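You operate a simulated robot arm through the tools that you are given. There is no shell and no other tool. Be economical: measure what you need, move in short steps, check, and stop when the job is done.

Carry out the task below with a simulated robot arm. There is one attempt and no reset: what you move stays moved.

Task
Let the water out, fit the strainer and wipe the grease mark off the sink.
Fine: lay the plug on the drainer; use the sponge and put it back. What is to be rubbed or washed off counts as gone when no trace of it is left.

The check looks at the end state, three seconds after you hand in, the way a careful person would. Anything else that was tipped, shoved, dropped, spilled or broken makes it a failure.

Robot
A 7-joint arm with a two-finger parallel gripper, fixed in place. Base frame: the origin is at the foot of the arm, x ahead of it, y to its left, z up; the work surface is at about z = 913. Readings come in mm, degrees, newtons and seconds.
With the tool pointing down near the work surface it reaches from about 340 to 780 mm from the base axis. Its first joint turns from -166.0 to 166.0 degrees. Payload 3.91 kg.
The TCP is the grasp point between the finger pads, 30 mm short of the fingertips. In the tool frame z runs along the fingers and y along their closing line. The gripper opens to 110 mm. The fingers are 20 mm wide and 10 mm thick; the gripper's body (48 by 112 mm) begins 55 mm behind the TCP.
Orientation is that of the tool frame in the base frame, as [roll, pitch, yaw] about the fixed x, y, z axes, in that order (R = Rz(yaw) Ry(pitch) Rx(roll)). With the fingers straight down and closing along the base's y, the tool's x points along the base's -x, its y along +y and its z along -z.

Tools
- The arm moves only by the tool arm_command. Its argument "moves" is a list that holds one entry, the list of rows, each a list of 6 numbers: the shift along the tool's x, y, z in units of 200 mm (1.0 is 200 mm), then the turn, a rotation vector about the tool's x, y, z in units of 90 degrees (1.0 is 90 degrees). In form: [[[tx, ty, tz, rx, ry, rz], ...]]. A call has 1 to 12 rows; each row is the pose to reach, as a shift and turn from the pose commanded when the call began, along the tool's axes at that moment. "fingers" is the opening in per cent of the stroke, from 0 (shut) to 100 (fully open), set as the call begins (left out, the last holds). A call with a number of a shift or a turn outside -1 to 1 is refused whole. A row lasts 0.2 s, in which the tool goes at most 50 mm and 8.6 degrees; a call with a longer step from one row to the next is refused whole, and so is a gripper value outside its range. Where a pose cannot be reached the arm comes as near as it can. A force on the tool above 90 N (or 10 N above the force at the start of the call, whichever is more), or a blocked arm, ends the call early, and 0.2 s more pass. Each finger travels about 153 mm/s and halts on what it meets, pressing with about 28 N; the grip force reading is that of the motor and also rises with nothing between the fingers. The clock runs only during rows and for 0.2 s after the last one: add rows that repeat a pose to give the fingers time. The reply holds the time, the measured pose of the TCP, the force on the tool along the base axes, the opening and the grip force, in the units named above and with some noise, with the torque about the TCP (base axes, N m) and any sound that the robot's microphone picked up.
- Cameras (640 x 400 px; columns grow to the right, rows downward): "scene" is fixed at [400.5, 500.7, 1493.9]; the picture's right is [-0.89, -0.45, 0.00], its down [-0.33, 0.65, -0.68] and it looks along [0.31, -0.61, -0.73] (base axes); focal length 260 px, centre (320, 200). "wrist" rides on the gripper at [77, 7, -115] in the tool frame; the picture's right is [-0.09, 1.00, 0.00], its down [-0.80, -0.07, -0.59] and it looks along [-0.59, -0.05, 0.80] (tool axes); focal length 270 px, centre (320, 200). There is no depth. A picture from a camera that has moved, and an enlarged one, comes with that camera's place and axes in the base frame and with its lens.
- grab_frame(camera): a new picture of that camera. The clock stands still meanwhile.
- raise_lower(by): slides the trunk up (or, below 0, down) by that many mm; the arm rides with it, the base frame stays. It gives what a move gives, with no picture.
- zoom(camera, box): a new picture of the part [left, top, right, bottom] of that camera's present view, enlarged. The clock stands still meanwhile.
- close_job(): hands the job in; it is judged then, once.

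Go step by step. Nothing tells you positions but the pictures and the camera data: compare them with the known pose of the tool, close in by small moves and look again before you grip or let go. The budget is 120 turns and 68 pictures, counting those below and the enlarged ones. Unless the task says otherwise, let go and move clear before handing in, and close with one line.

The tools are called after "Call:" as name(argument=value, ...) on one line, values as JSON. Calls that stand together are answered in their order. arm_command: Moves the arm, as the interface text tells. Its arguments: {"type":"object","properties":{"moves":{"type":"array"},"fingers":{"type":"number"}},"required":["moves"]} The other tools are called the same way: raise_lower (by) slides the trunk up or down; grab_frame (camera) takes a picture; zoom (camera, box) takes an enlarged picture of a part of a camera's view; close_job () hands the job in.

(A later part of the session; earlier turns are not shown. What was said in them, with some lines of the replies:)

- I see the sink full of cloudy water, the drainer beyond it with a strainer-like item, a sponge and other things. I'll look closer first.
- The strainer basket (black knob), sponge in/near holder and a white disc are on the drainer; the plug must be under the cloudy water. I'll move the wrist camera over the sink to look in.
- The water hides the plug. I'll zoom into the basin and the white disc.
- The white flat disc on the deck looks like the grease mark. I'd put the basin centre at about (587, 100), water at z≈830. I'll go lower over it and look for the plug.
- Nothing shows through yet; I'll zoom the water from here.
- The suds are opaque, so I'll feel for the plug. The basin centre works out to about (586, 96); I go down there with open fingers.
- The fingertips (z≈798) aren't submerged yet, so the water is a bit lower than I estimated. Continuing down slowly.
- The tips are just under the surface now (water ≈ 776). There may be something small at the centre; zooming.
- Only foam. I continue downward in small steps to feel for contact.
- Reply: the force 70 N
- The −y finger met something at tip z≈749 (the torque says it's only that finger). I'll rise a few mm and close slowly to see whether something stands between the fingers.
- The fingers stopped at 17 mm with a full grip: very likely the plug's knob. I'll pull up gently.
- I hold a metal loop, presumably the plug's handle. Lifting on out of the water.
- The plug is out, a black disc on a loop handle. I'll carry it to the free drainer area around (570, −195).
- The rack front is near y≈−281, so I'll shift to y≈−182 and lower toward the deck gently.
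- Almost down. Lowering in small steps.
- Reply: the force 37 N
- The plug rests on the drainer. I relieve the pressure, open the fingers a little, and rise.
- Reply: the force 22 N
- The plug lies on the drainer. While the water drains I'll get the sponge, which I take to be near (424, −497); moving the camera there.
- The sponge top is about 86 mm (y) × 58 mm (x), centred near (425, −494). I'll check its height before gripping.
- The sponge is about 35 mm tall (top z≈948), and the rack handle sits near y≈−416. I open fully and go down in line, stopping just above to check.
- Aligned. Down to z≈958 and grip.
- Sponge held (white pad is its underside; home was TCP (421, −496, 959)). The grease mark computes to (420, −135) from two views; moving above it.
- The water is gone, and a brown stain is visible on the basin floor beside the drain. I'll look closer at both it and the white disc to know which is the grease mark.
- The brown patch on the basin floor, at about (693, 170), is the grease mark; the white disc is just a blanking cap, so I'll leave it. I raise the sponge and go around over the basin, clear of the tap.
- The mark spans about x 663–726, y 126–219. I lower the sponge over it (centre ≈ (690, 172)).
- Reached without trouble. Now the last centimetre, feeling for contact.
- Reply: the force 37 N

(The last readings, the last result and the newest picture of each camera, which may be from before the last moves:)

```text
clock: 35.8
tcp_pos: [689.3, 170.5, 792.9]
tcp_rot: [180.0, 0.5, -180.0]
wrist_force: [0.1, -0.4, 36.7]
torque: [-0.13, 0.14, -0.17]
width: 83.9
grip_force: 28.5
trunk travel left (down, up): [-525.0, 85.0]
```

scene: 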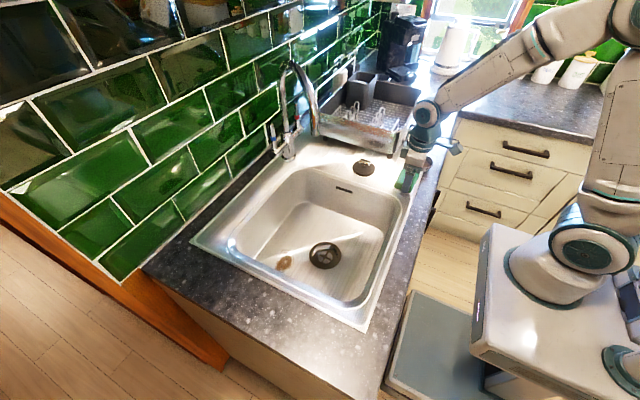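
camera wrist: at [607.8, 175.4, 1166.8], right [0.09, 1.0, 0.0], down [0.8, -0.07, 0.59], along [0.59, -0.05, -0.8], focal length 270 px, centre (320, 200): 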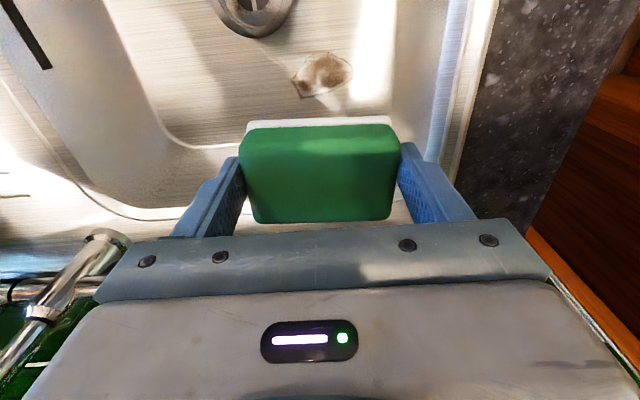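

Contact with about 37 N. Now rubbing strokes over the mark.

Call:
arm_command(moves=[[[0.06, -0.04, 0, 0, 0, 0], [0.1, -0.08, 0, 0, 0, 0], [0.0, -0.08, 0, 0, 0, 0], [-0.08, -0.08, 0, 0, 0, 0], [-0.08, 0, 0, 0, 0, 0], [0.02, 0, 0, 0, 0, 0], [0.1, 0, 0, 0, 0, 0], [0.1, 0.08, 0, 0, 0, 0], [0.0, 0.08, 0, 0, 0, 0], [-0.08, 0.08, 0, 0, 0, 0], [-0.04, 0.04, 0, 0, 0, 0], [0, 0, 0, 0, 0, 0]]])

Call:
arm_command(moves=[[[0.06, -0.04, 0, 0, 0, 0], [0.1, -0.08, 0, 0, 0, 0], [0.0, -0.08, 0, 0, 0, 0], [-0.08, -0.08, 0, 0, 0, 0], [-0.08, 0, 0, 0, 0, 0], [0.02, 0, 0, 0, 0, 0], [0.1, 0, 0, 0, 0, 0], [0.1, 0.08, 0, 0, 0, 0], [0.0, 0.08, 0, 0, 0, 0], [-0.08, 0.08, 0, 0, 0, 0], [-0.04, 0.04, 0, 0, 0, 0], [0, 0, 0, 0, 0, 0]]])

Call:
grab_frame(camera="wrist")

```text
clock: 38.4
tcp_pos: [691.7, 169.7, 790.8]
tcp_rot: [180.0, 0.2, 179.9]
wrist_force: [7.8, 5.8, 27.0]
torque: [0.01, -0.09, -0.17]
width: 83.8
grip_force: 27.9
trunk travel left (down, up): [-525.0, 85.0]
```

```text
clock: 41.0
tcp_pos: [692.8, 169.1, 790.0]
tcp_rot: [180.0, 0.4, 179.9]
wrist_force: [7.4, 8.7, 31.5]
torque: [-0.18, 0.08, -0.09]
width: 83.8
grip_force: 27.3
trunk travel left (down, up): [-525.0, 85.0]
```

```text
27 pictures are left
camera wrist: at [614.2, 176.4, 905.3], right [0.09, 1.0, 0.0], down [0.8, -0.07, 0.6], along [0.6, -0.05, -0.8], focal length 270 px, centre (320, 200)
```

wrist: 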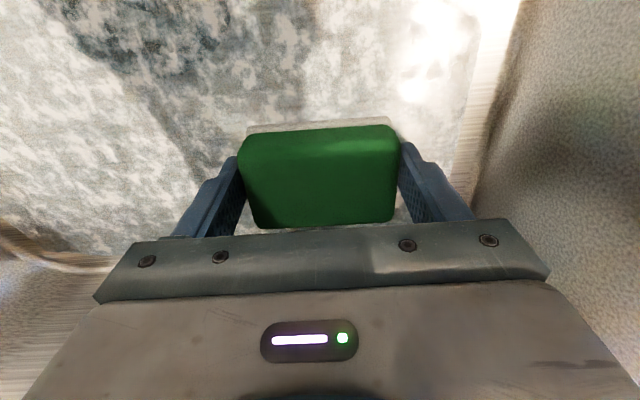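

There's a suds film around the sponge now. I'll lift a bit and look at the scene.

Call:
arm_command(moves=[[[0.0, 0, -0.1, 0, 0, 0], [0.0, 0, -0.3, 0, 0, 0], [0.0, 0, -0.5, 0, 0, 0], [0, 0, -0.7, 0, 0, 0], [0, 0, -0.9, 0, 0, 0], [0, 0, -0.9, 0, 0, 0]]])

Call:
grab_frame(camera="wrist")

Call:
zoom(camera="scene", box=[220, 150, 420, 310])

```text
clock: 42.4
tcp_pos: [692.3, 171.8, 965.7]
tcp_rot: [180.0, 0.0, 180.0]
wrist_force: [-0.3, 0.5, -0.6]
torque: [-0.01, 0.01, 0.03]
width: 83.7
grip_force: 28.3
trunk travel left (down, up): [-525.0, 85.0]
```

```text
26 pictures are left
camera wrist: at [614.5, 178.4, 1081.2], right [0.09, 1.0, 0.0], down [0.8, -0.07, 0.59], along [0.59, -0.05, -0.8], focal length 270 px, centre (320, 200)
```

wrist: 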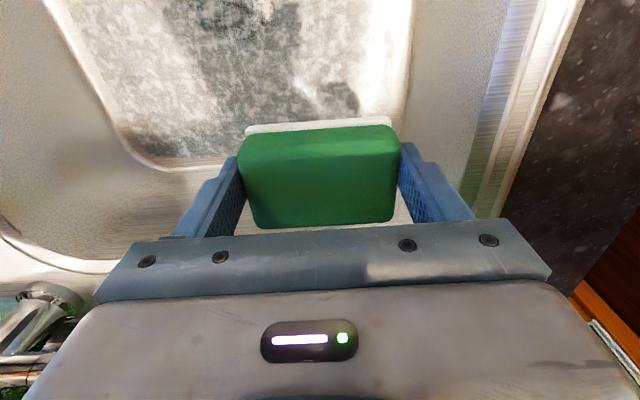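

```text
2.50 times, centred on (320, 230) of scene
camera zoom: at [400.5, 500.7, 1493.9], right [-0.89, -0.45, 0.0], down [-0.33, 0.65, -0.68], along [0.31, -0.61, -0.73], focal length 649 px, centre (320, 125)
```

zoom: 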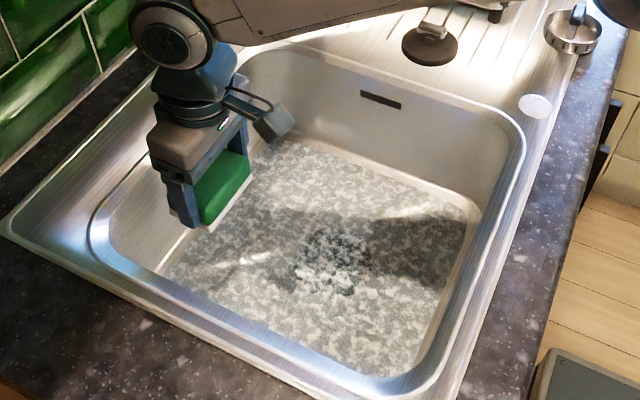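

Unexpected: a grey film covers the basin floor, including the drain. I'll back off, let time pass and see whether it's receding or rising.

Call:
arm_command(moves=[[[0.1, 0, -0.2, 0, 0, 0], [0.25, 0, -0.4, 0, 0, 0], [0.4, -0.0, -0.5, 0, 0, 0], [0.4, 0, -0.5, 0, 0, 0], [0.4, 0, -0.5, 0, 0, 0], [0.4, 0, -0.5, 0, 0, 0], [0.4, 0, -0.5, 0, 0, 0], [0.4, 0, -0.5, 0, 0, 0], [0.4, 0, -0.5, 0, 0, 0], [0.4, 0, -0.5, 0, 0, 0], [0.4, 0, -0.5, 0, 0, 0], [0.4, 0, -0.5, 0, 0, 0]]])

Call:
grab_frame(camera="wrist")

Call:
zoom(camera="scene", box=[220, 150, 420, 310])

```text
clock: 45.0
tcp_pos: [610.8, 172.8, 1065.3]
tcp_rot: [179.9, 0.0, 179.9]
wrist_force: [0.7, -0.1, -0.2]
torque: [0.0, 0.02, 0.03]
width: 83.9
grip_force: 28.7
trunk travel left (down, up): [-525.0, 85.0]
```

```text
24 pictures are left
camera wrist: at [532.3, 178.4, 1181.8], right [0.09, 1.0, 0.0], down [0.8, -0.07, 0.59], along [0.59, -0.05, -0.8], focal length 270 px, centre (320, 200)
```

wrist: 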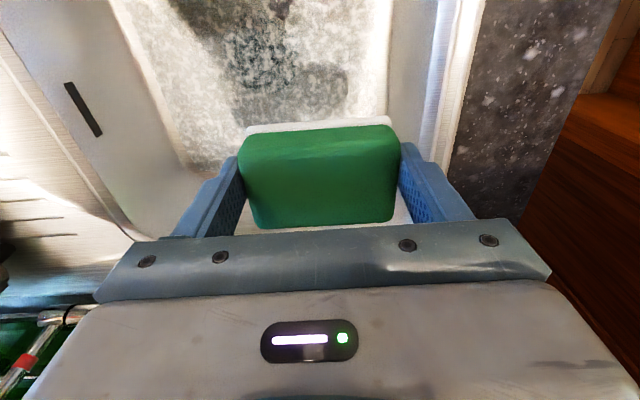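

```text
2.50 times, centred on (320, 230) of scene
camera zoom: at [400.5, 500.7, 1493.9], right [-0.89, -0.45, 0.0], down [-0.33, 0.65, -0.68], along [0.31, -0.61, -0.73], focal length 649 px, centre (320, 125)
```

zoom: 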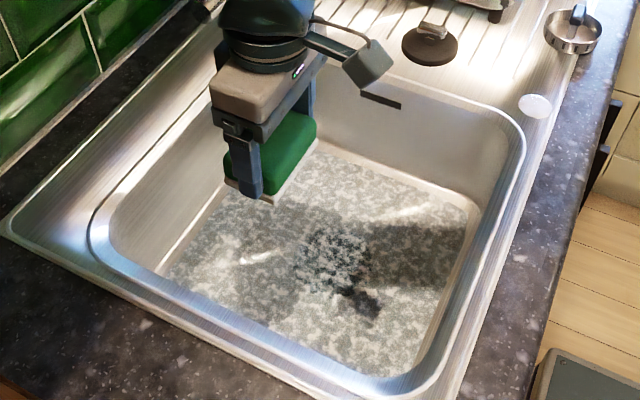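

Call:
zoom(camera="scene", box=[265, 200, 375, 280])

Call:
zoom(camera="wrist", box=[120, 0, 400, 150])

```text
5.00 times, centred on (320, 240) of scene
camera zoom: at [400.5, 500.7, 1493.9], right [-0.89, -0.45, 0.0], down [-0.33, 0.65, -0.68], along [0.31, -0.61, -0.73], focal length 1298 px, centre (320, 0)
```

zoom: 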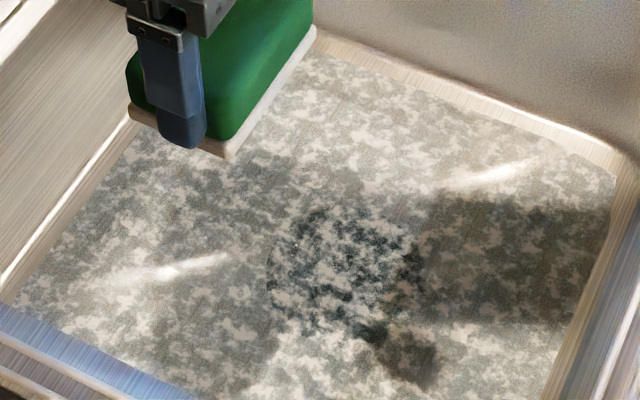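

```text
2.29 times, centred on (260, 75) of wrist
camera zoom: at [532.3, 178.4, 1181.8], right [0.09, 1.0, 0.0], down [0.8, -0.07, 0.59], along [0.59, -0.05, -0.8], focal length 618 px, centre (457, 486)
```

zoom: 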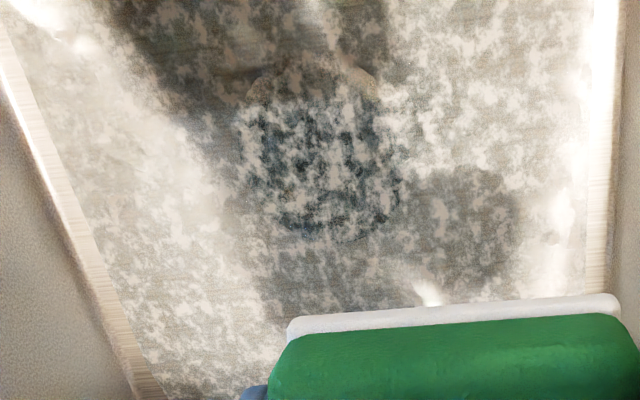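

It looks like a thin suds sheet on the floor. I'll wait a few seconds and compare, also looking at the tap in case it is running.

Call:
arm_command(moves=[[[0, 0, 0, 0, 0, 0], [0, 0, 0, 0, 0, 0], [0, 0, 0, 0, 0, 0], [0, 0, 0, 0, 0, 0], [0, 0, 0, 0, 0, 0], [0, 0, 0, 0, 0, 0], [0, 0, 0, 0, 0, 0], [0, 0, 0, 0, 0, 0], [0, 0, 0, 0, 0, 0], [0, 0, 0, 0, 0, 0], [0, 0, 0, 0, 0, 0], [0, 0, 0, 0, 0, 0]]])

Call:
arm_command(moves=[[[0, 0, 0, 0, 0, 0], [0, 0, 0, 0, 0, 0], [0, 0, 0, 0, 0, 0], [0, 0, 0, 0, 0, 0], [0, 0, 0, 0, 0, 0], [0, 0, 0, 0, 0, 0], [0, 0, 0, 0, 0, 0], [0, 0, 0, 0, 0, 0], [0, 0, 0, 0, 0, 0], [0, 0, 0, 0, 0, 0], [0, 0, 0, 0, 0, 0], [0, 0, 0, 0, 0, 0]]])

Call:
zoom(camera="scene", box=[220, 50, 440, 310])

```text
clock: 47.6
tcp_pos: [609.1, 170.6, 1065.8]
tcp_rot: [-179.9, 0.0, 180.0]
wrist_force: [0.0, -0.3, 0.0]
torque: [0.0, 0.0, 0.02]
width: 83.7
grip_force: 28.1
trunk travel left (down, up): [-525.0, 85.0]
```

```text
clock: 50.2
tcp_pos: [609.7, 171.0, 1066.9]
tcp_rot: [-180.0, 0.0, 179.9]
wrist_force: [-0.5, 0.4, -0.8]
torque: [-0.01, 0.01, 0.01]
width: 83.9
grip_force: 27.8
trunk travel left (down, up): [-525.0, 85.0]
```

```text
1.54 times, centred on (330, 180) of scene
camera zoom: at [400.5, 500.7, 1493.9], right [-0.89, -0.45, 0.0], down [-0.33, 0.65, -0.68], along [0.31, -0.61, -0.73], focal length 399 px, centre (305, 231)
```

zoom: 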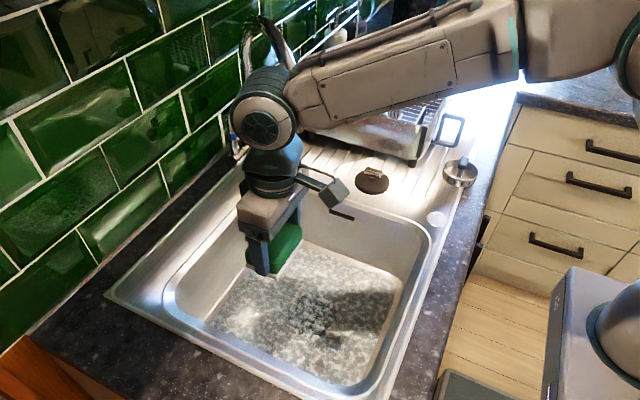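

The film is not changing. I'll zoom on the wiped spot to see whether the mark is gone and whether wiping clears the film.

Call:
zoom(camera="scene", box=[262, 230, 332, 285])

```text
7.27 times, centred on (297, 258) of scene
camera zoom: at [400.5, 500.7, 1493.9], right [-0.89, -0.45, 0.0], down [-0.33, 0.65, -0.68], along [0.31, -0.61, -0.73], focal length 1888 px, centre (487, -218)
```

zoom: 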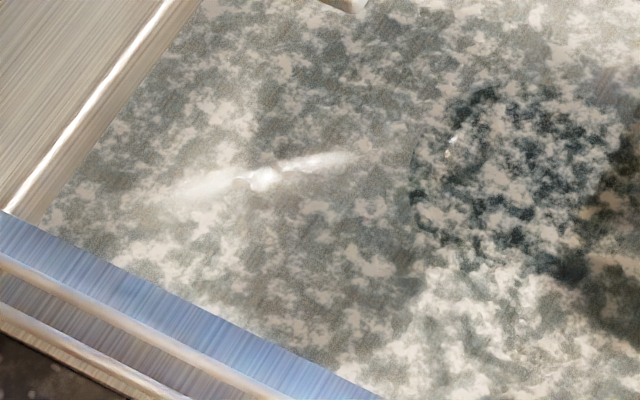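

A steady shallow layer could also mean water is running in. I'll move the arm away from the tap and check it.

Call:
arm_command(moves=[[[0.2, 0, 0, 0, 0, 0], [0.4, 0, 0, 0, 0, 0], [0.6, 0, 0, 0, 0, 0], [0.8, 0, 0, 0, 0, 0], [0.9, 0, 0, 0, 0, 0], [0.9, 0, 0, 0, 0, 0]]])

Call:
grab_frame(camera="scene")

Call:
zoom(camera="scene", box=[240, 50, 360, 170])

Call:
grab_frame(camera="wrist")

```text
clock: 51.6
tcp_pos: [429.2, 171.8, 1067.2]
tcp_rot: [180.0, 0.0, 180.0]
wrist_force: [1.1, -0.5, -0.6]
torque: [0.02, -0.01, -0.01]
width: 83.9
grip_force: 27.6
trunk travel left (down, up): [-525.0, 85.0]
```

```text
18 pictures are left
```

scene: 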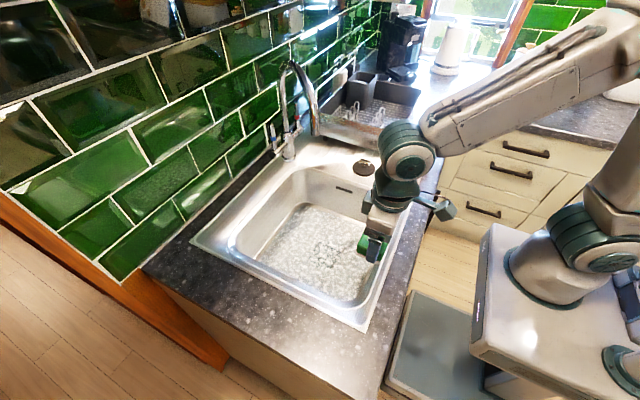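

```text
3.33 times, centred on (300, 110) of scene
camera zoom: at [400.5, 500.7, 1493.9], right [-0.89, -0.45, 0.0], down [-0.33, 0.65, -0.68], along [0.31, -0.61, -0.73], focal length 865 px, centre (387, 500)
```

zoom: 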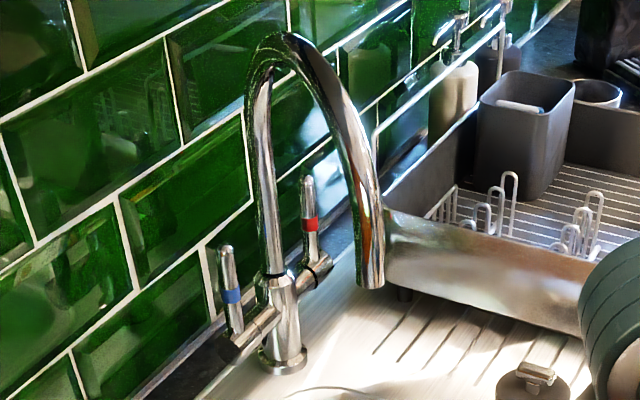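

```text
16 pictures are left
camera wrist: at [352.3, 178.8, 1181.6], right [0.09, 1.0, 0.0], down [0.8, -0.07, 0.59], along [0.59, -0.05, -0.8], focal length 270 px, centre (320, 200)
```

wrist: 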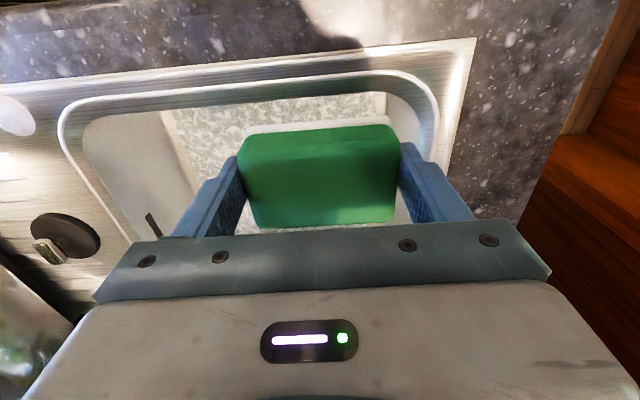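

The tap is off, so it's a thin suds residue. I'll make a second, wider pass over the mark and see whether wiping clears a lane in the suds.

Call:
arm_command(moves=[[[-0.2, 0, 0, 0, 0, 0], [-0.4, 0, 0, 0, 0, 0], [-0.6, 0, 0, 0, 0, 0], [-0.8, 0, 0, 0, 0, 0], [-1.0, 0, 0.1, 0, 0, 0], [-1.0, 0, 0.3, 0, 0, 0], [-1.0, 0, 0.5, 0, 0, 0], [-1.0, 0, 0.7, 0, 0, 0], [-1.0, 0, 0.9, 0, 0, 0], [-1.0, 0, 0.9, 0, 0, 0]]])

Call:
arm_command(moves=[[[-0.1, 0, 0.1, 0, 0, 0], [-0.2, 0, 0.2, 0, 0, 0], [-0.3, 0, 0.3, 0, 0, 0], [-0.3, 0, 0.4, 0, 0, 0], [-0.3, 0, 0.45, 0, 0, 0], [-0.3, 0, 0.47, 0, 0, 0], [-0.3, 0, 0.485, 0, 0, 0], [-0.3, 0, 0.485, 0, 0, 0]]])

```text
clock: 53.8
tcp_pos: [630.1, 169.8, 886.4]
tcp_rot: [-180.0, -0.1, -180.0]
wrist_force: [-0.6, 0.4, 0.1]
torque: [0.0, 0.02, 0.01]
width: 83.8
grip_force: 28.4
trunk travel left (down, up): [-525.0, 85.0]
```

```text
clock: 55.6
tcp_pos: [690.1, 169.7, 791.5]
tcp_rot: [-179.9, 0.0, -179.9]
wrist_force: [-1.0, 0.1, 4.9]
torque: [-0.09, -0.09, -0.02]
width: 83.6
grip_force: 27.4
trunk travel left (down, up): [-525.0, 85.0]
```

Call:
arm_command(moves=[[[0, 0, 0.02, 0, 0, 0], [0.1, -0.1, 0.02, 0, 0, 0], [0.0, -0.1, 0.02, 0, 0, 0], [-0.09, -0.1, 0.02, 0, 0, 0], [-0.09, 0, 0.02, 0, 0, 0], [0.1, 0, 0.02, 0, 0, 0], [0.1, 0.1, 0.02, 0, 0, 0], [-0.09, 0.1, 0.02, 0, 0, 0], [0.1, 0.1, 0.02, 0, 0, 0], [0.3, 0.1, 0.02, 0, 0, 0], [0.5, 0.1, 0.02, 0, 0, 0], [0.6, 0.1, 0.02, 0, 0, 0]]])

Call:
arm_command(moves=[[[0.0, 0, -0.2, 0, 0, 0], [0.0, 0, -0.4, 0, 0, 0], [0.0, 0, -0.6, 0, 0, 0], [0.2, 0, -0.8, 0, 0, 0], [0.4, 0, -1.0, 0, 0, 0], [0.6, 0, -1.0, 0, 0, 0]]])

Call:
zoom(camera="scene", box=[240, 190, 390, 310])

```text
clock: 58.2
tcp_pos: [571.9, 189.3, 790.8]
tcp_rot: [179.8, 0.4, -179.9]
wrist_force: [11.9, 1.1, 33.8]
torque: [-0.07, -0.39, 0.04]
width: 83.7
grip_force: 27.9
trunk travel left (down, up): [-525.0, 85.0]
```

```text
refused: row 4 steps farther than a row can; nothing moved
```

```text
3.33 times, centred on (315, 250) of scene
camera zoom: at [400.5, 500.7, 1493.9], right [-0.89, -0.45, 0.0], down [-0.33, 0.65, -0.68], along [0.31, -0.61, -0.73], focal length 865 px, centre (337, 33)
```

zoom: 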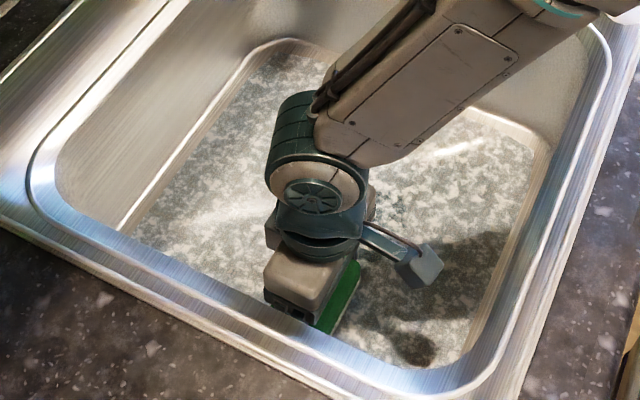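

Wiping doesn't cut a lane, so the film isn't something I rub off. I'll return the sponge to its place, letting time pass, then inspect basin and drain with a free gripper.

Call:
arm_command(moves=[[[0, 0, -0.2, 0, 0, 0], [0, 0, -0.4, 0, 0, 0], [0, 0, -0.6, 0, 0, 0], [0, 0, -0.8, 0, 0, 0], [0, 0, -1.0, 0, 0, 0], [0.2, 0, -1.0, 0, 0, 0], [0.4, 0, -1.0, 0, 0, 0], [0.6, 0, -1.0, 0, 0, 0], [0.75, 0, -1.0, 0, 0, 0]]])

Call:
arm_command(moves=[[[0, -0.15, -0.2, 0, 0, 0], [0, -0.3, -0.4, 0, 0, 0], [0, -0.5, -0.48, 0, 0, 0], [0, -0.75, -0.48, 0, 0, 0], [0, -1.0, -0.48, 0, 0, 0]]])

Call:
arm_command(moves=[[[0, -0.2, 0, 0, 0, 0], [0, -0.4, 0, 0, 0, 0], [0, -0.6, 0, 0, 0, 0], [0, -0.8, 0, 0, 0, 0], [0, -1.0, 0, 0, 0, 0]]])

Call:
arm_command(moves=[[[0, -0.25, 0, 0, 0, 0], [0, -0.5, 0, 0, 0, 0], [0, -0.75, 0, 0, 0, 0], [0, -1.0, 0, 0, 0, 0], [0, -1.0, 0, 0, 0, 0]]])

```text
clock: 60.2
tcp_pos: [418.5, 191.2, 985.6]
tcp_rot: [180.0, 0.0, 180.0]
wrist_force: [-0.1, -0.5, 0.7]
torque: [0.0, -0.01, -0.01]
width: 83.7
grip_force: 28.4
trunk travel left (down, up): [-525.0, 85.0]
```

```text
clock: 61.4
tcp_pos: [420.5, -12.2, 1082.5]
tcp_rot: [179.9, 0.0, -180.0]
wrist_force: [-0.9, 0.0, -0.8]
torque: [0.04, 0.02, 0.01]
width: 83.6
grip_force: 28.2
trunk travel left (down, up): [-525.0, 85.0]
```

```text
clock: 62.6
tcp_pos: [420.0, -212.1, 1080.5]
tcp_rot: [179.9, 0.0, -180.0]
wrist_force: [-0.1, 0.3, -0.4]
torque: [0.01, -0.01, -0.02]
width: 83.7
grip_force: 27.6
trunk travel left (down, up): [-525.0, 85.0]
```

```text
clock: 63.8
tcp_pos: [421.0, -407.0, 1082.8]
tcp_rot: [180.0, 0.1, 180.0]
wrist_force: [-1.3, -0.2, 0.0]
torque: [0.02, 0.0, 0.01]
width: 83.9
grip_force: 27.8
trunk travel left (down, up): [-525.0, 85.0]
```

Call:
zoom(camera="scene", box=[240, 190, 400, 310])

```text
3.33 times, centred on (320, 250) of scene
camera zoom: at [400.5, 500.7, 1493.9], right [-0.89, -0.45, 0.0], down [-0.33, 0.65, -0.68], along [0.31, -0.61, -0.73], focal length 865 px, centre (320, 33)
```

zoom: 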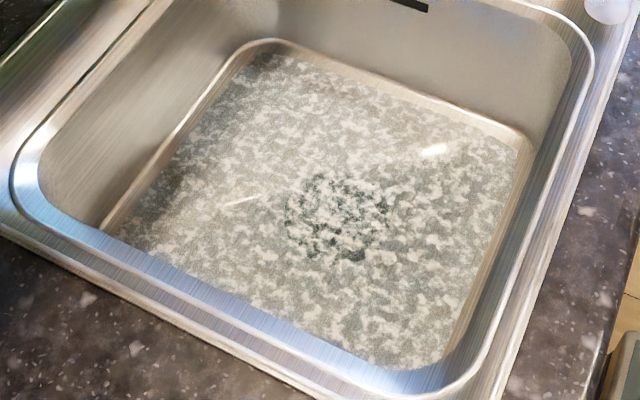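

The brown mark is no longer visible; only a thin translucent suds layer remains. I put the sponge back at its spot.

Call:
arm_command(moves=[[[0, -0.2, 0, 0, 0, 0], [0, -0.4, 0, 0, 0, 0], [0, -0.442, 0.15, 0, 0, 0], [0, -0.442, 0.35, 0, 0, 0], [0, -0.442, 0.5, 0, 0, 0], [0, -0.442, 0.57, 0, 0, 0], [0, -0.442, 0.57, 0, 0, 0]]])

Call:
grab_frame(camera="wrist")

```text
clock: 65.4
tcp_pos: [421.1, -498.4, 967.9]
tcp_rot: [180.0, 0.0, -180.0]
wrist_force: [-0.3, 0.3, -0.8]
torque: [0.02, 0.0, 0.0]
width: 83.9
grip_force: 27.7
trunk travel left (down, up): [-525.0, 85.0]
```

```text
13 pictures are left
camera wrist: at [342.4, -491.2, 1083.6], right [0.09, 1.0, 0.0], down [0.8, -0.07, 0.59], along [0.59, -0.05, -0.8], focal length 270 px, centre (320, 200)
```

wrist: 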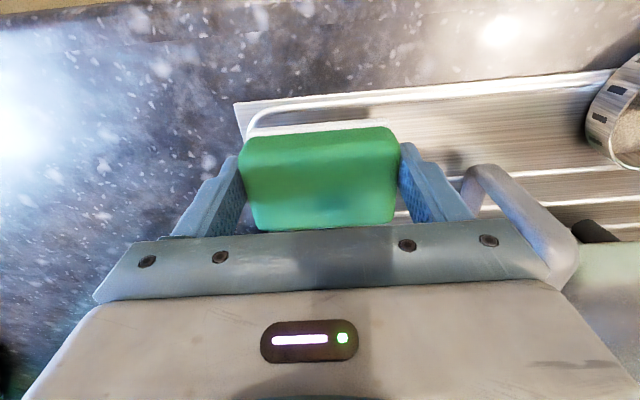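

Call:
arm_command(moves=[[[0, 0.01, 0.02, 0, 0, 0], [0, 0.01, 0.04, 0, 0, 0], [0, 0.01, 0.055, 0, 0, 0], [0, 0.01, 0.055, 0, 0, 0]]])

```text
clock: 66.4
tcp_pos: [419.8, -496.5, 956.3]
tcp_rot: [-180.0, -0.1, -180.0]
wrist_force: [0.4, 0.6, 0.5]
torque: [-0.01, 0.02, -0.01]
width: 83.7
grip_force: 28.2
trunk travel left (down, up): [-525.0, 85.0]
```

Call:
arm_command(moves=[[[0, 0, 0.01, 0, 0, 0], [0, 0, 0.01, 0, 0, 0]]])

```text
clock: 67.0
tcp_pos: [420.8, -495.3, 956.8]
tcp_rot: [179.9, 0.1, -180.0]
wrist_force: [0.7, -0.7, 4.7]
torque: [0.12, -0.13, -0.05]
width: 83.5
grip_force: 27.5
trunk travel left (down, up): [-525.0, 85.0]
```

Sponge is down. Release and rise, then go look into the basin with the free gripper.

Call:
arm_command(moves=[[[0, 0, 0, 0, 0, 0], [0, 0, 0, 0, 0, 0], [0, 0, -0.1, 0, 0, 0], [0, 0, -0.25, 0, 0, 0], [0, 0, -0.4, 0, 0, 0], [0, 0, -0.6, 0, 0, 0], [0, 0, -0.6, 0, 0, 0]]], fingers=100)

Call:
arm_command(moves=[[[0, 0.2, 0, 0, 0, 0], [0, 0.4, 0, 0, 0, 0], [0, 0.6, 0, 0, 0, 0], [0, 0.8, 0, 0, 0, 0], [0, 0.95, 0, 0, 0, 0], [0, 0.95, 0, 0, 0, 0]]])

Call:
grab_frame(camera="wrist")

```text
clock: 68.6
tcp_pos: [419.4, -496.7, 1075.5]
tcp_rot: [180.0, 0.0, 179.9]
wrist_force: [0.1, -0.2, -0.6]
torque: [-0.01, -0.02, -0.04]
width: 110.0
grip_force: 0.1
trunk travel left (down, up): [-525.0, 85.0]
```

```text
clock: 70.0
tcp_pos: [420.8, -306.3, 1075.3]
tcp_rot: [180.0, 0.0, 179.9]
wrist_force: [-0.3, -0.5, -0.1]
torque: [0.03, 0.01, 0.0]
width: 110.0
grip_force: 0.0
trunk travel left (down, up): [-525.0, 85.0]
```

```text
12 pictures are left
camera wrist: at [342.0, -299.3, 1189.6], right [0.09, 1.0, 0.0], down [0.8, -0.07, 0.59], along [0.59, -0.05, -0.8], focal length 270 px, centre (320, 200)
```

wrist: 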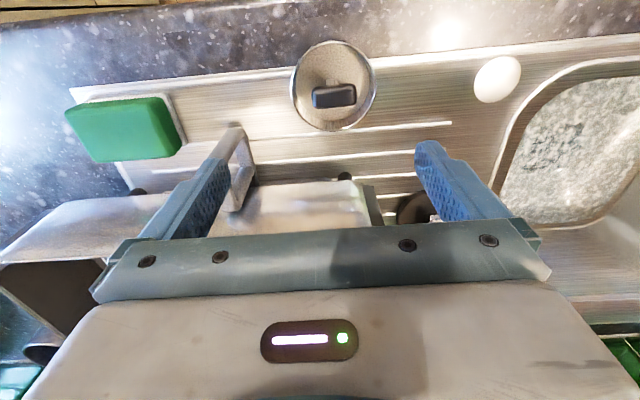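

The sponge is back. The strainer's knob is a bar lying along y near (408, −291), top ≈ 960; I'll turn the gripper 90° so it closes across the thin side.

Call:
arm_command(moves=[[[0.065, 0.075, 0, 0, 0, 0.0909], [0.065, 0.075, 0, 0, 0, 0.1818], [0.065, 0.075, 0, 0, 0, 0.2727], [0.065, 0.075, 0, 0, 0, 0.3636], [0.065, 0.075, 0, 0, 0, 0.4545], [0.065, 0.075, 0, 0, 0, 0.5454], [0.065, 0.075, 0, 0, 0, 0.6363], [0.065, 0.075, 0, 0, 0, 0.7272], [0.065, 0.075, 0, 0, 0, 0.8181], [0.065, 0.075, 0, 0, 0, 0.909], [0.065, 0.075, 0, 0, 0, 1.0], [0.065, 0.075, 0, 0, 0, 1.0]]], fingers=55)

Call:
grab_frame(camera="wrist")

```text
clock: 72.6
tcp_pos: [408.0, -291.9, 1075.8]
tcp_rot: [179.9, -0.1, 90.0]
wrist_force: [0.5, 0.2, 0.1]
torque: [0.01, 0.01, 0.02]
width: 60.7
grip_force: 0.1
trunk travel left (down, up): [-525.0, 85.0]
```

```text
11 pictures are left
camera wrist: at [413.8, -214.0, 1191.1], right [1.0, -0.09, 0.0], down [-0.07, -0.8, 0.59], along [-0.05, -0.59, -0.8], focal length 270 px, centre (320, 200)
```

wrist: 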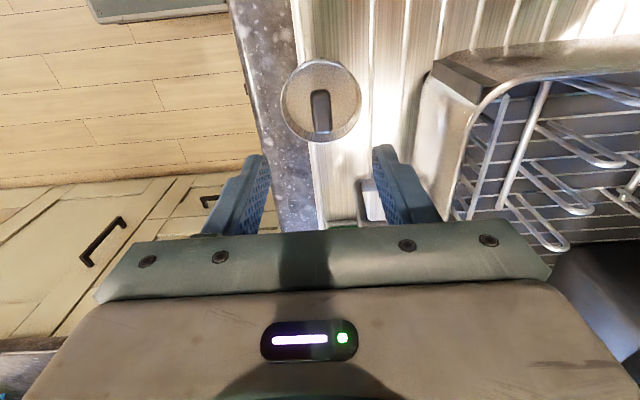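

Aligned over the knob (≈(409, −290)). I narrow the fingers to fit inside the basket and descend.

Call:
arm_command(moves=[[[0, 0.005, 0.15, 0, 0, 0], [0, 0.005, 0.3, 0, 0, 0], [0, 0.005, 0.42, 0, 0, 0], [0, 0.005, 0.48, 0, 0, 0], [0, 0.005, 0.52, 0, 0, 0], [0, 0.005, 0.52, 0, 0, 0]]], fingers=36)

Call:
zoom(camera="scene", box=[370, 110, 460, 180])

```text
clock: 74.0
tcp_pos: [409.2, -292.2, 969.9]
tcp_rot: [-179.9, -0.1, 89.9]
wrist_force: [-0.5, 0.3, 0.6]
torque: [-0.03, -0.02, 0.02]
width: 39.8
grip_force: 0.0
trunk travel left (down, up): [-525.0, 85.0]
```

```text
5.71 times, centred on (415, 145) of scene
camera zoom: at [400.5, 500.7, 1493.9], right [-0.89, -0.45, 0.0], down [-0.33, 0.65, -0.68], along [0.31, -0.61, -0.73], focal length 1484 px, centre (-223, 514)
```

zoom: 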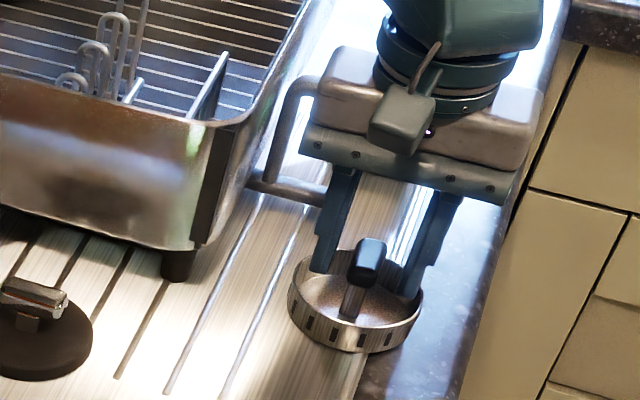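

The fingers straddle the knob. Grip and lift.

Call:
arm_command(moves=[[[0, 0, 0.01, 0, 0, 0], [0, 0, 0.01, 0, 0, 0], [0, 0, 0.01, 0, 0, 0]]], fingers=0)

Call:
arm_command(moves=[[[0, 0, -0.1, 0, 0, 0], [0, 0, -0.3, 0, 0, 0], [0, 0, -0.5, 0, 0, 0], [0, 0, -0.5, 0, 0, 0]]])

Call:
grab_frame(camera="wrist")

```text
clock: 74.8
tcp_pos: [408.2, -291.6, 969.7]
tcp_rot: [179.8, 0.2, 90.0]
wrist_force: [0.8, -3.4, 22.1]
torque: [0.16, 0.01, -0.12]
width: 17.3
grip_force: 27.9
trunk travel left (down, up): [-525.0, 85.0]
```

```text
clock: 75.8
tcp_pos: [410.0, -291.3, 1068.2]
tcp_rot: [-180.0, 0.0, 90.0]
wrist_force: [0.2, -0.2, -0.5]
torque: [0.01, 0.02, 0.01]
width: 16.9
grip_force: 28.2
trunk travel left (down, up): [-525.0, 85.0]
```

```text
9 pictures are left
camera wrist: at [415.5, -213.6, 1184.2], right [1.0, -0.09, 0.0], down [-0.07, -0.8, 0.59], along [-0.05, -0.59, -0.8], focal length 270 px, centre (320, 200)
```

wrist: 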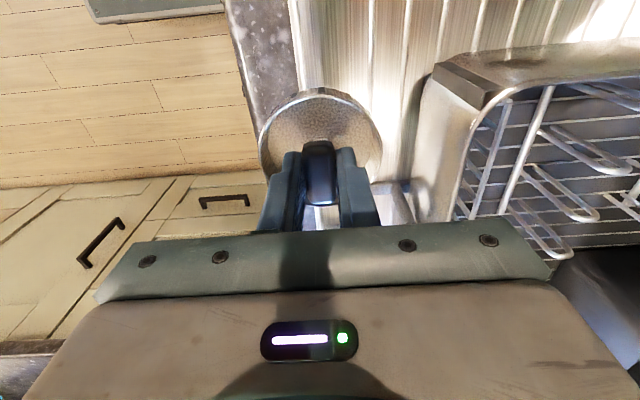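

The strainer is held; its axis is about 7 mm further in +y than the TCP. Carrying it over the basin toward the drain at (587, 93).

Call:
arm_command(moves=[[[0.2, 0, 0, 0, 0, 0], [0.4, 0, 0, 0, 0, 0], [0.6, 0, 0, 0, 0, 0], [0.8, 0, 0, 0, 0, 0], [1.0, 0, 0, 0, 0, 0]]])

Call:
arm_command(moves=[[[0.17, 0.17, 0, 0, 0, 0], [0.34, 0.34, 0, 0, 0, 0], [0.51, 0.51, 0, 0, 0, 0], [0.68, 0.68, 0, 0, 0, 0], [0.8, 0.8, 0, 0, 0, 0], [0.885, 0.885, 0, 0, 0, 0], [0.885, 0.885, 0, 0, 0, 0]]])

Call:
arm_command(moves=[[[0, 0, 0.2, 0, 0, 0], [0, 0, 0.4, 0, 0, 0], [0, 0, 0.6, 0, 0, 0], [0, 0, 0.8, 0, 0, 0], [0, 0, 0.8, 0, 0, 0]]])

Call:
grab_frame(camera="wrist")

```text
clock: 77.0
tcp_pos: [408.6, -92.8, 1069.9]
tcp_rot: [180.0, 0.0, 90.0]
wrist_force: [0.0, 0.6, -0.8]
torque: [0.03, -0.01, 0.01]
width: 17.4
grip_force: 27.7
trunk travel left (down, up): [-525.0, 85.0]
```

```text
clock: 78.6
tcp_pos: [585.3, 88.7, 1069.7]
tcp_rot: [180.0, 0.0, 90.0]
wrist_force: [0.1, -0.4, 0.0]
torque: [0.02, 0.0, -0.02]
width: 16.8
grip_force: 27.9
trunk travel left (down, up): [-525.0, 85.0]
```

```text
clock: 79.8
tcp_pos: [586.1, 87.6, 911.9]
tcp_rot: [180.0, 0.0, 89.9]
wrist_force: [-0.4, -0.4, -1.0]
torque: [-0.03, -0.01, 0.0]
width: 17.0
grip_force: 28.1
trunk travel left (down, up): [-525.0, 85.0]
```

```text
8 pictures are left
camera wrist: at [591.4, 164.6, 1026.9], right [1.0, -0.09, 0.0], down [-0.07, -0.8, 0.59], along [-0.05, -0.59, -0.8], focal length 270 px, centre (320, 200)
```

wrist: 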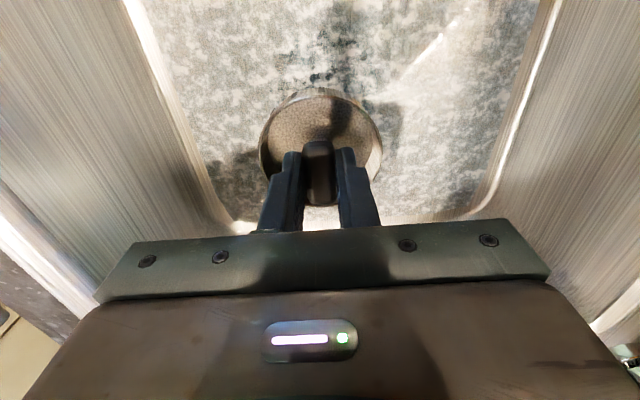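

Now lowering toward the drain, feeling for the rim.

Call:
arm_command(moves=[[[0, 0, 0.15, 0, 0, 0], [0, 0, 0.3, 0, 0, 0], [0, 0, 0.42, 0, 0, 0], [0, 0, 0.48, 0, 0, 0], [0, 0, 0.52, 0, 0, 0], [0, 0, 0.54, 0, 0, 0], [0, 0, 0.54, 0, 0, 0]]])

```text
clock: 81.4
tcp_pos: [586.2, 86.4, 802.1]
tcp_rot: [179.8, 0.0, 89.9]
wrist_force: [1.7, 0.6, 3.3]
torque: [-0.01, -0.06, 0.04]
width: 17.2
grip_force: 27.5
trunk travel left (down, up): [-525.0, 85.0]
```

Call:
arm_command(moves=[[[0, 0, 0.01, 0, 0, 0], [0, 0, 0.02, 0, 0, 0], [0, 0, 0.02, 0, 0, 0]]])

```text
clock: 82.2
tcp_pos: [587.2, 86.9, 798.7]
tcp_rot: [179.7, 0.0, 90.1]
wrist_force: [10.6, 7.5, 19.8]
torque: [-0.15, 0.0, 0.13]
width: 17.3
grip_force: 28.2
trunk travel left (down, up): [-525.0, 85.0]
```

The rim pushes the strainer toward +x and +y, so I shift about 3 mm that way and press on gently.

Call:
arm_command(moves=[[[0.01, 0.012, -0.01, 0, 0, 0], [0.012, 0.017, 0, 0, 0, 0], [0.012, 0.017, 0.01, 0, 0, 0], [0.012, 0.017, 0.02, 0, 0, 0], [0.012, 0.017, 0.02, 0, 0, 0]]])

```text
clock: 83.4
tcp_pos: [587.6, 88.5, 793.9]
tcp_rot: [179.9, -0.1, 89.9]
wrist_force: [4.9, 2.7, 17.0]
torque: [-0.41, 0.21, 0.09]
width: 17.0
grip_force: 27.8
trunk travel left (down, up): [-525.0, 85.0]
```

Going in (z 794) with smaller side forces. A bit more shift the same way, then further down.

Call:
arm_command(moves=[[[0.003, 0.004, 0.01, 0, 0, 0], [0.004, 0.006, 0.02, 0, 0, 0], [0.004, 0.006, 0.03, 0, 0, 0], [0.004, 0.006, 0.04, 0, 0, 0], [0.004, 0.006, 0.04, 0, 0, 0]]])

```text
clock: 84.6
tcp_pos: [588.2, 87.8, 789.3]
tcp_rot: [179.9, 0.0, 90.0]
wrist_force: [-8.6, -0.7, 23.7]
torque: [0.64, 0.15, 0.21]
width: 17.3
grip_force: 27.6
trunk travel left (down, up): [-525.0, 85.0]
```

Call:
arm_command(moves=[[[0, -0.005, 0.0, 0, 0, 0], [0, -0.005, 0.01, 0, 0, 0], [0, -0.005, 0.02, 0, 0, 0], [0, -0.005, 0.02, 0, 0, 0]]])

Call:
zoom(camera="scene", box=[280, 210, 360, 280])

```text
clock: 85.6
tcp_pos: [588.9, 87.8, 781.1]
tcp_rot: [179.9, 0.0, 90.0]
wrist_force: [-2.8, -6.2, 15.1]
torque: [-0.07, 0.02, -0.01]
width: 17.6
grip_force: 28.5
trunk travel left (down, up): [-525.0, 85.0]
```

```text
5.71 times, centred on (320, 245) of scene
camera zoom: at [400.5, 500.7, 1493.9], right [-0.89, -0.45, 0.0], down [-0.33, 0.65, -0.68], along [0.31, -0.61, -0.73], focal length 1484 px, centre (320, -57)
```

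zoom: 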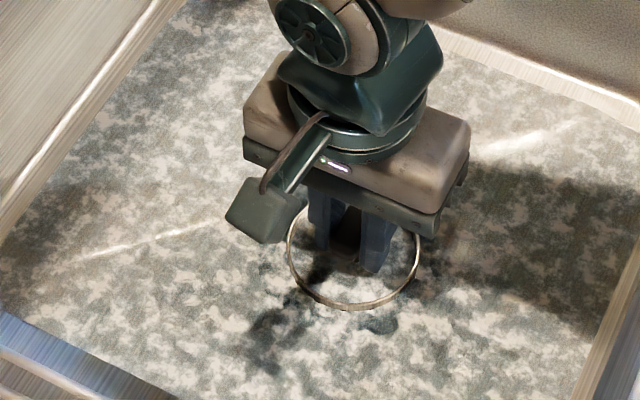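

The rim is now almost at floor level. I press a few mm further to seat it.

Call:
arm_command(moves=[[[0, 0, 0.01, 0, 0, 0], [0, 0, 0.02, 0, 0, 0], [0, 0, 0.03, 0, 0, 0], [0, 0, 0.03, 0, 0, 0]]])

```text
clock: 86.6
tcp_pos: [589.1, 89.7, 776.0]
tcp_rot: [179.9, -0.1, 90.0]
wrist_force: [1.8, -1.1, 21.4]
torque: [0.03, 0.01, -0.01]
width: 17.4
grip_force: 27.5
trunk travel left (down, up): [-525.0, 85.0]
```

Call:
arm_command(moves=[[[0, 0, 0.01, 0, 0, 0], [0, 0, 0.02, 0, 0, 0], [0, 0, 0.03, 0, 0, 0], [0, 0, 0.03, 0, 0, 0]]])

```text
clock: 87.6
tcp_pos: [587.5, 90.0, 771.6]
tcp_rot: [179.9, 0.0, 89.9]
wrist_force: [-0.2, 2.8, 21.4]
torque: [0.08, 0.04, -0.02]
width: 17.1
grip_force: 27.8
trunk travel left (down, up): [-525.0, 85.0]
```

Constant ~21 N could be seating friction or fingers slipping on the knob; I'll look.

Call:
grab_frame(camera="wrist")

```text
6 pictures are left
camera wrist: at [593.7, 167.5, 886.3], right [1.0, -0.09, 0.0], down [-0.07, -0.8, 0.59], along [-0.05, -0.59, -0.8], focal length 270 px, centre (320, 200)
```

wrist: 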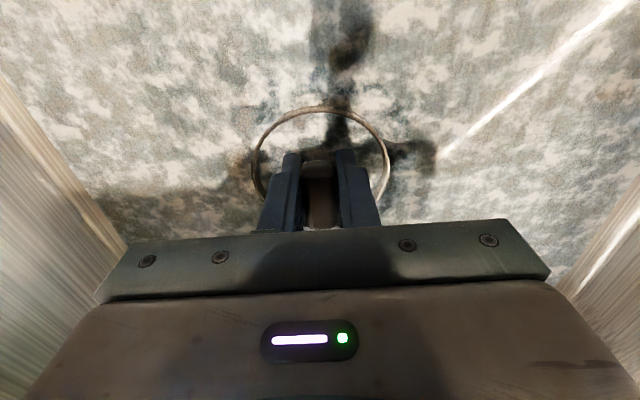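

The ring looks larger than before: the fingers slid down the knob while the strainer is in the recess. I'll let go, rise, and check the seating.

Call:
arm_command(moves=[[[0, 0, -0.02, 0, 0, 0], [0, 0, -0.02, 0, 0, 0], [0, 0, -0.02, 0, 0, 0], [0, 0, -0.1, 0, 0, 0], [0, 0, -0.25, 0, 0, 0], [0, 0, -0.4, 0, 0, 0], [0, 0, -0.6, 0, 0, 0], [0, 0, -0.6, 0, 0, 0]]], fingers=36)

Call:
grab_frame(camera="wrist")

```text
clock: 89.4
tcp_pos: [586.5, 89.2, 891.3]
tcp_rot: [-180.0, 0.1, 90.0]
wrist_force: [-0.2, 0.8, 0.5]
torque: [0.01, -0.01, -0.02]
width: 39.5
grip_force: 0.1
trunk travel left (down, up): [-525.0, 85.0]
```

```text
5 pictures are left
camera wrist: at [593.6, 166.4, 1005.7], right [1.0, -0.09, 0.0], down [-0.07, -0.8, 0.59], along [-0.05, -0.59, -0.8], focal length 270 px, centre (320, 200)
```

wrist: 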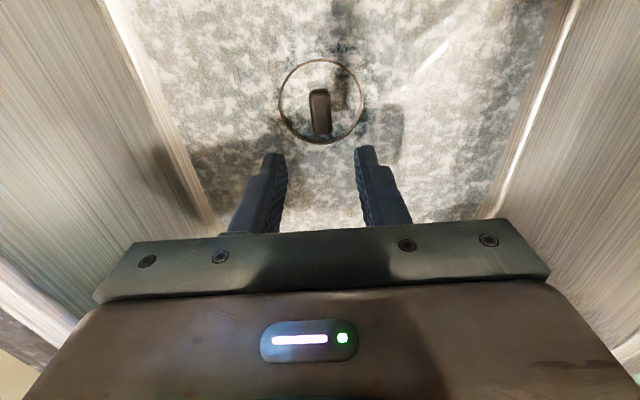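

The strainer sits level and central in the drain. I'll press on the knob with closed fingertips to make sure it's fully home.

Call:
arm_command(moves=[[[0.015, 0.005, 0, 0, 0, 0], [0.015, 0.005, 0.1, 0, 0, 0], [0.015, 0.005, 0.2, 0, 0, 0], [0.015, 0.005, 0.3, 0, 0, 0], [0.015, 0.005, 0.33, 0, 0, 0], [0.015, 0.005, 0.36, 0, 0, 0], [0.015, 0.005, 0.36, 0, 0, 0]]], fingers=0)

```text
clock: 91.0
tcp_pos: [589.7, 91.7, 817.3]
tcp_rot: [180.0, 0.1, 89.9]
wrist_force: [0.3, -0.4, 0.2]
torque: [-0.01, 0.02, 0.02]
width: 0.0
grip_force: 28.2
trunk travel left (down, up): [-525.0, 85.0]
```

Call:
arm_command(moves=[[[0, 0, 0.015, 0, 0, 0], [0, 0, 0.03, 0, 0, 0], [0, 0, 0.045, 0, 0, 0], [0, 0, 0.06, 0, 0, 0], [0, 0, 0.06, 0, 0, 0]]])

```text
clock: 92.2
tcp_pos: [589.5, 93.3, 810.9]
tcp_rot: [179.5, -0.1, 90.0]
wrist_force: [-1.9, 0.6, 46.2]
torque: [-0.03, 0.07, -0.02]
width: 0.0
grip_force: 28.2
trunk travel left (down, up): [-525.0, 85.0]
```

Call:
arm_command(moves=[[[0, 0, 0.01, 0, 0, 0], [0, 0, 0.02, 0, 0, 0], [0, 0, 0.02, 0, 0, 0]]])

```text
clock: 93.0
tcp_pos: [589.2, 91.9, 810.4]
tcp_rot: [179.0, -0.2, 90.1]
wrist_force: [-5.3, -1.0, 77.4]
torque: [-0.14, 0.18, 0.03]
width: 0.0
grip_force: 28.4
trunk travel left (down, up): [-525.0, 85.0]
```

It doesn't budge at 77 N: seated. I rise clear and check the whole scene.

Call:
arm_command(moves=[[[0, 0, -0.05, 0, 0, 0], [0, 0, -0.2, 0, 0, 0], [0, 0, -0.4, 0, 0, 0], [0, 0, -0.6, 0, 0, 0], [0, 0, -0.8, 0, 0, 0], [0, 0, -1.0, 0, 0, 0]]])

Call:
arm_command(moves=[[[0, 0, -0.2, 0, 0, 0], [-0.1, -0.15, -0.3, 0, 0, 0], [-0.2, -0.35, -0.3, 0, 0, 0], [-0.35, -0.5, -0.3, 0, 0, 0], [-0.5, -0.65, -0.3, 0, 0, 0], [-0.65, -0.75, -0.3, 0, 0, 0], [-0.85, -0.8, -0.3, 0, 0, 0], [-1.0, -0.8, -0.3, 0, 0, 0]]])

Call:
arm_command(moves=[[[-0.2, 0, 0, 0, 0, 0], [-0.4, 0, 0, 0, 0, 0], [-0.6, 0, 0, 0, 0, 0], [-0.6, 0, 0, 0, 0, 0]]])

Call:
zoom(camera="scene", box=[220, 120, 420, 310])

```text
clock: 94.4
tcp_pos: [588.6, 94.3, 1001.4]
tcp_rot: [-180.0, 0.0, 90.0]
wrist_force: [-0.4, 0.3, 0.3]
torque: [-0.03, -0.02, 0.01]
width: 0.0
grip_force: 28.2
trunk travel left (down, up): [-525.0, 85.0]
```

```text
clock: 96.2
tcp_pos: [426.6, -108.8, 1059.3]
tcp_rot: [-179.9, 0.0, 90.0]
wrist_force: [-0.2, 0.3, 0.3]
torque: [0.0, 0.03, 0.01]
width: 0.0
grip_force: 27.8
trunk travel left (down, up): [-525.0, 85.0]
```

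```text
clock: 97.2
tcp_pos: [425.6, -227.6, 1060.4]
tcp_rot: [179.9, 0.0, 89.9]
wrist_force: [-0.6, -0.4, -0.1]
torque: [0.0, 0.0, 0.02]
width: 0.2
grip_force: 28.4
trunk travel left (down, up): [-525.0, 85.0]
```

```text
2.11 times, centred on (320, 215) of scene
camera zoom: at [400.5, 500.7, 1493.9], right [-0.89, -0.45, 0.0], down [-0.33, 0.65, -0.68], along [0.31, -0.61, -0.73], focal length 547 px, centre (320, 168)
```

zoom: 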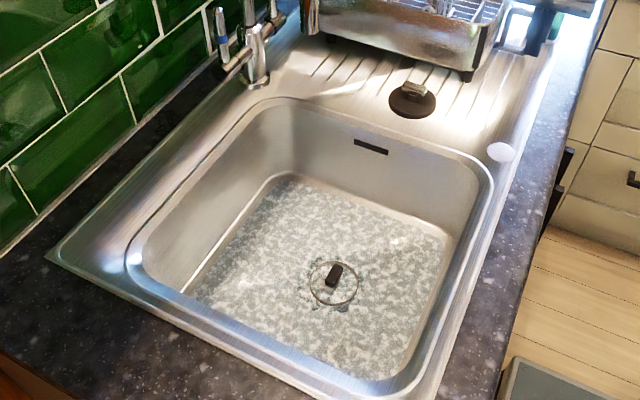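

Strainer seated, plug on the drainer, and the basin emptied to a thin suds film. One last close look at where the stain was.

Call:
zoom(camera="scene", box=[262, 230, 352, 290])

Call:
grab_frame(camera="scene")

```text
6.67 times, centred on (307, 260) of scene
camera zoom: at [400.5, 500.7, 1493.9], right [-0.89, -0.45, 0.0], down [-0.33, 0.65, -0.68], along [0.31, -0.61, -0.73], focal length 1731 px, centre (407, -200)
```

zoom: 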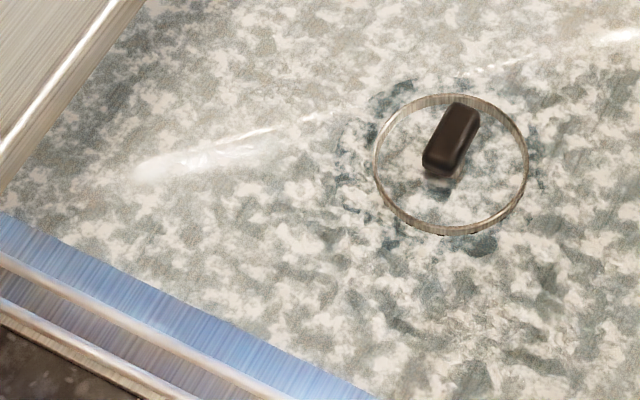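

```text
2 pictures are left
```

scene: 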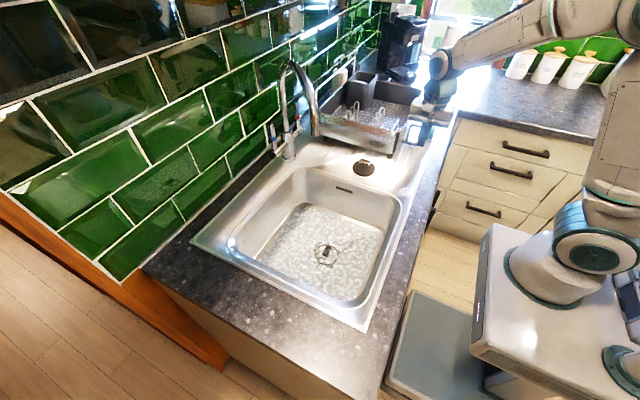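

The stain no longer shows, the strainer sits level in the drain, the plug is on the drainer and the sponge is back in its place. The arm is clear, so I'm handing in.

Call:
close_job()

```text
The job is handed in.
```

I let the water out, laid the plug on the drainer, fitted the strainer, wiped the grease mark until it no longer showed and put the sponge back. A thin layer of suds, perhaps shallow standing water, still covers the basin floor: it appeared around when I wiped, and neither a second wipe nor waiting cleared it.
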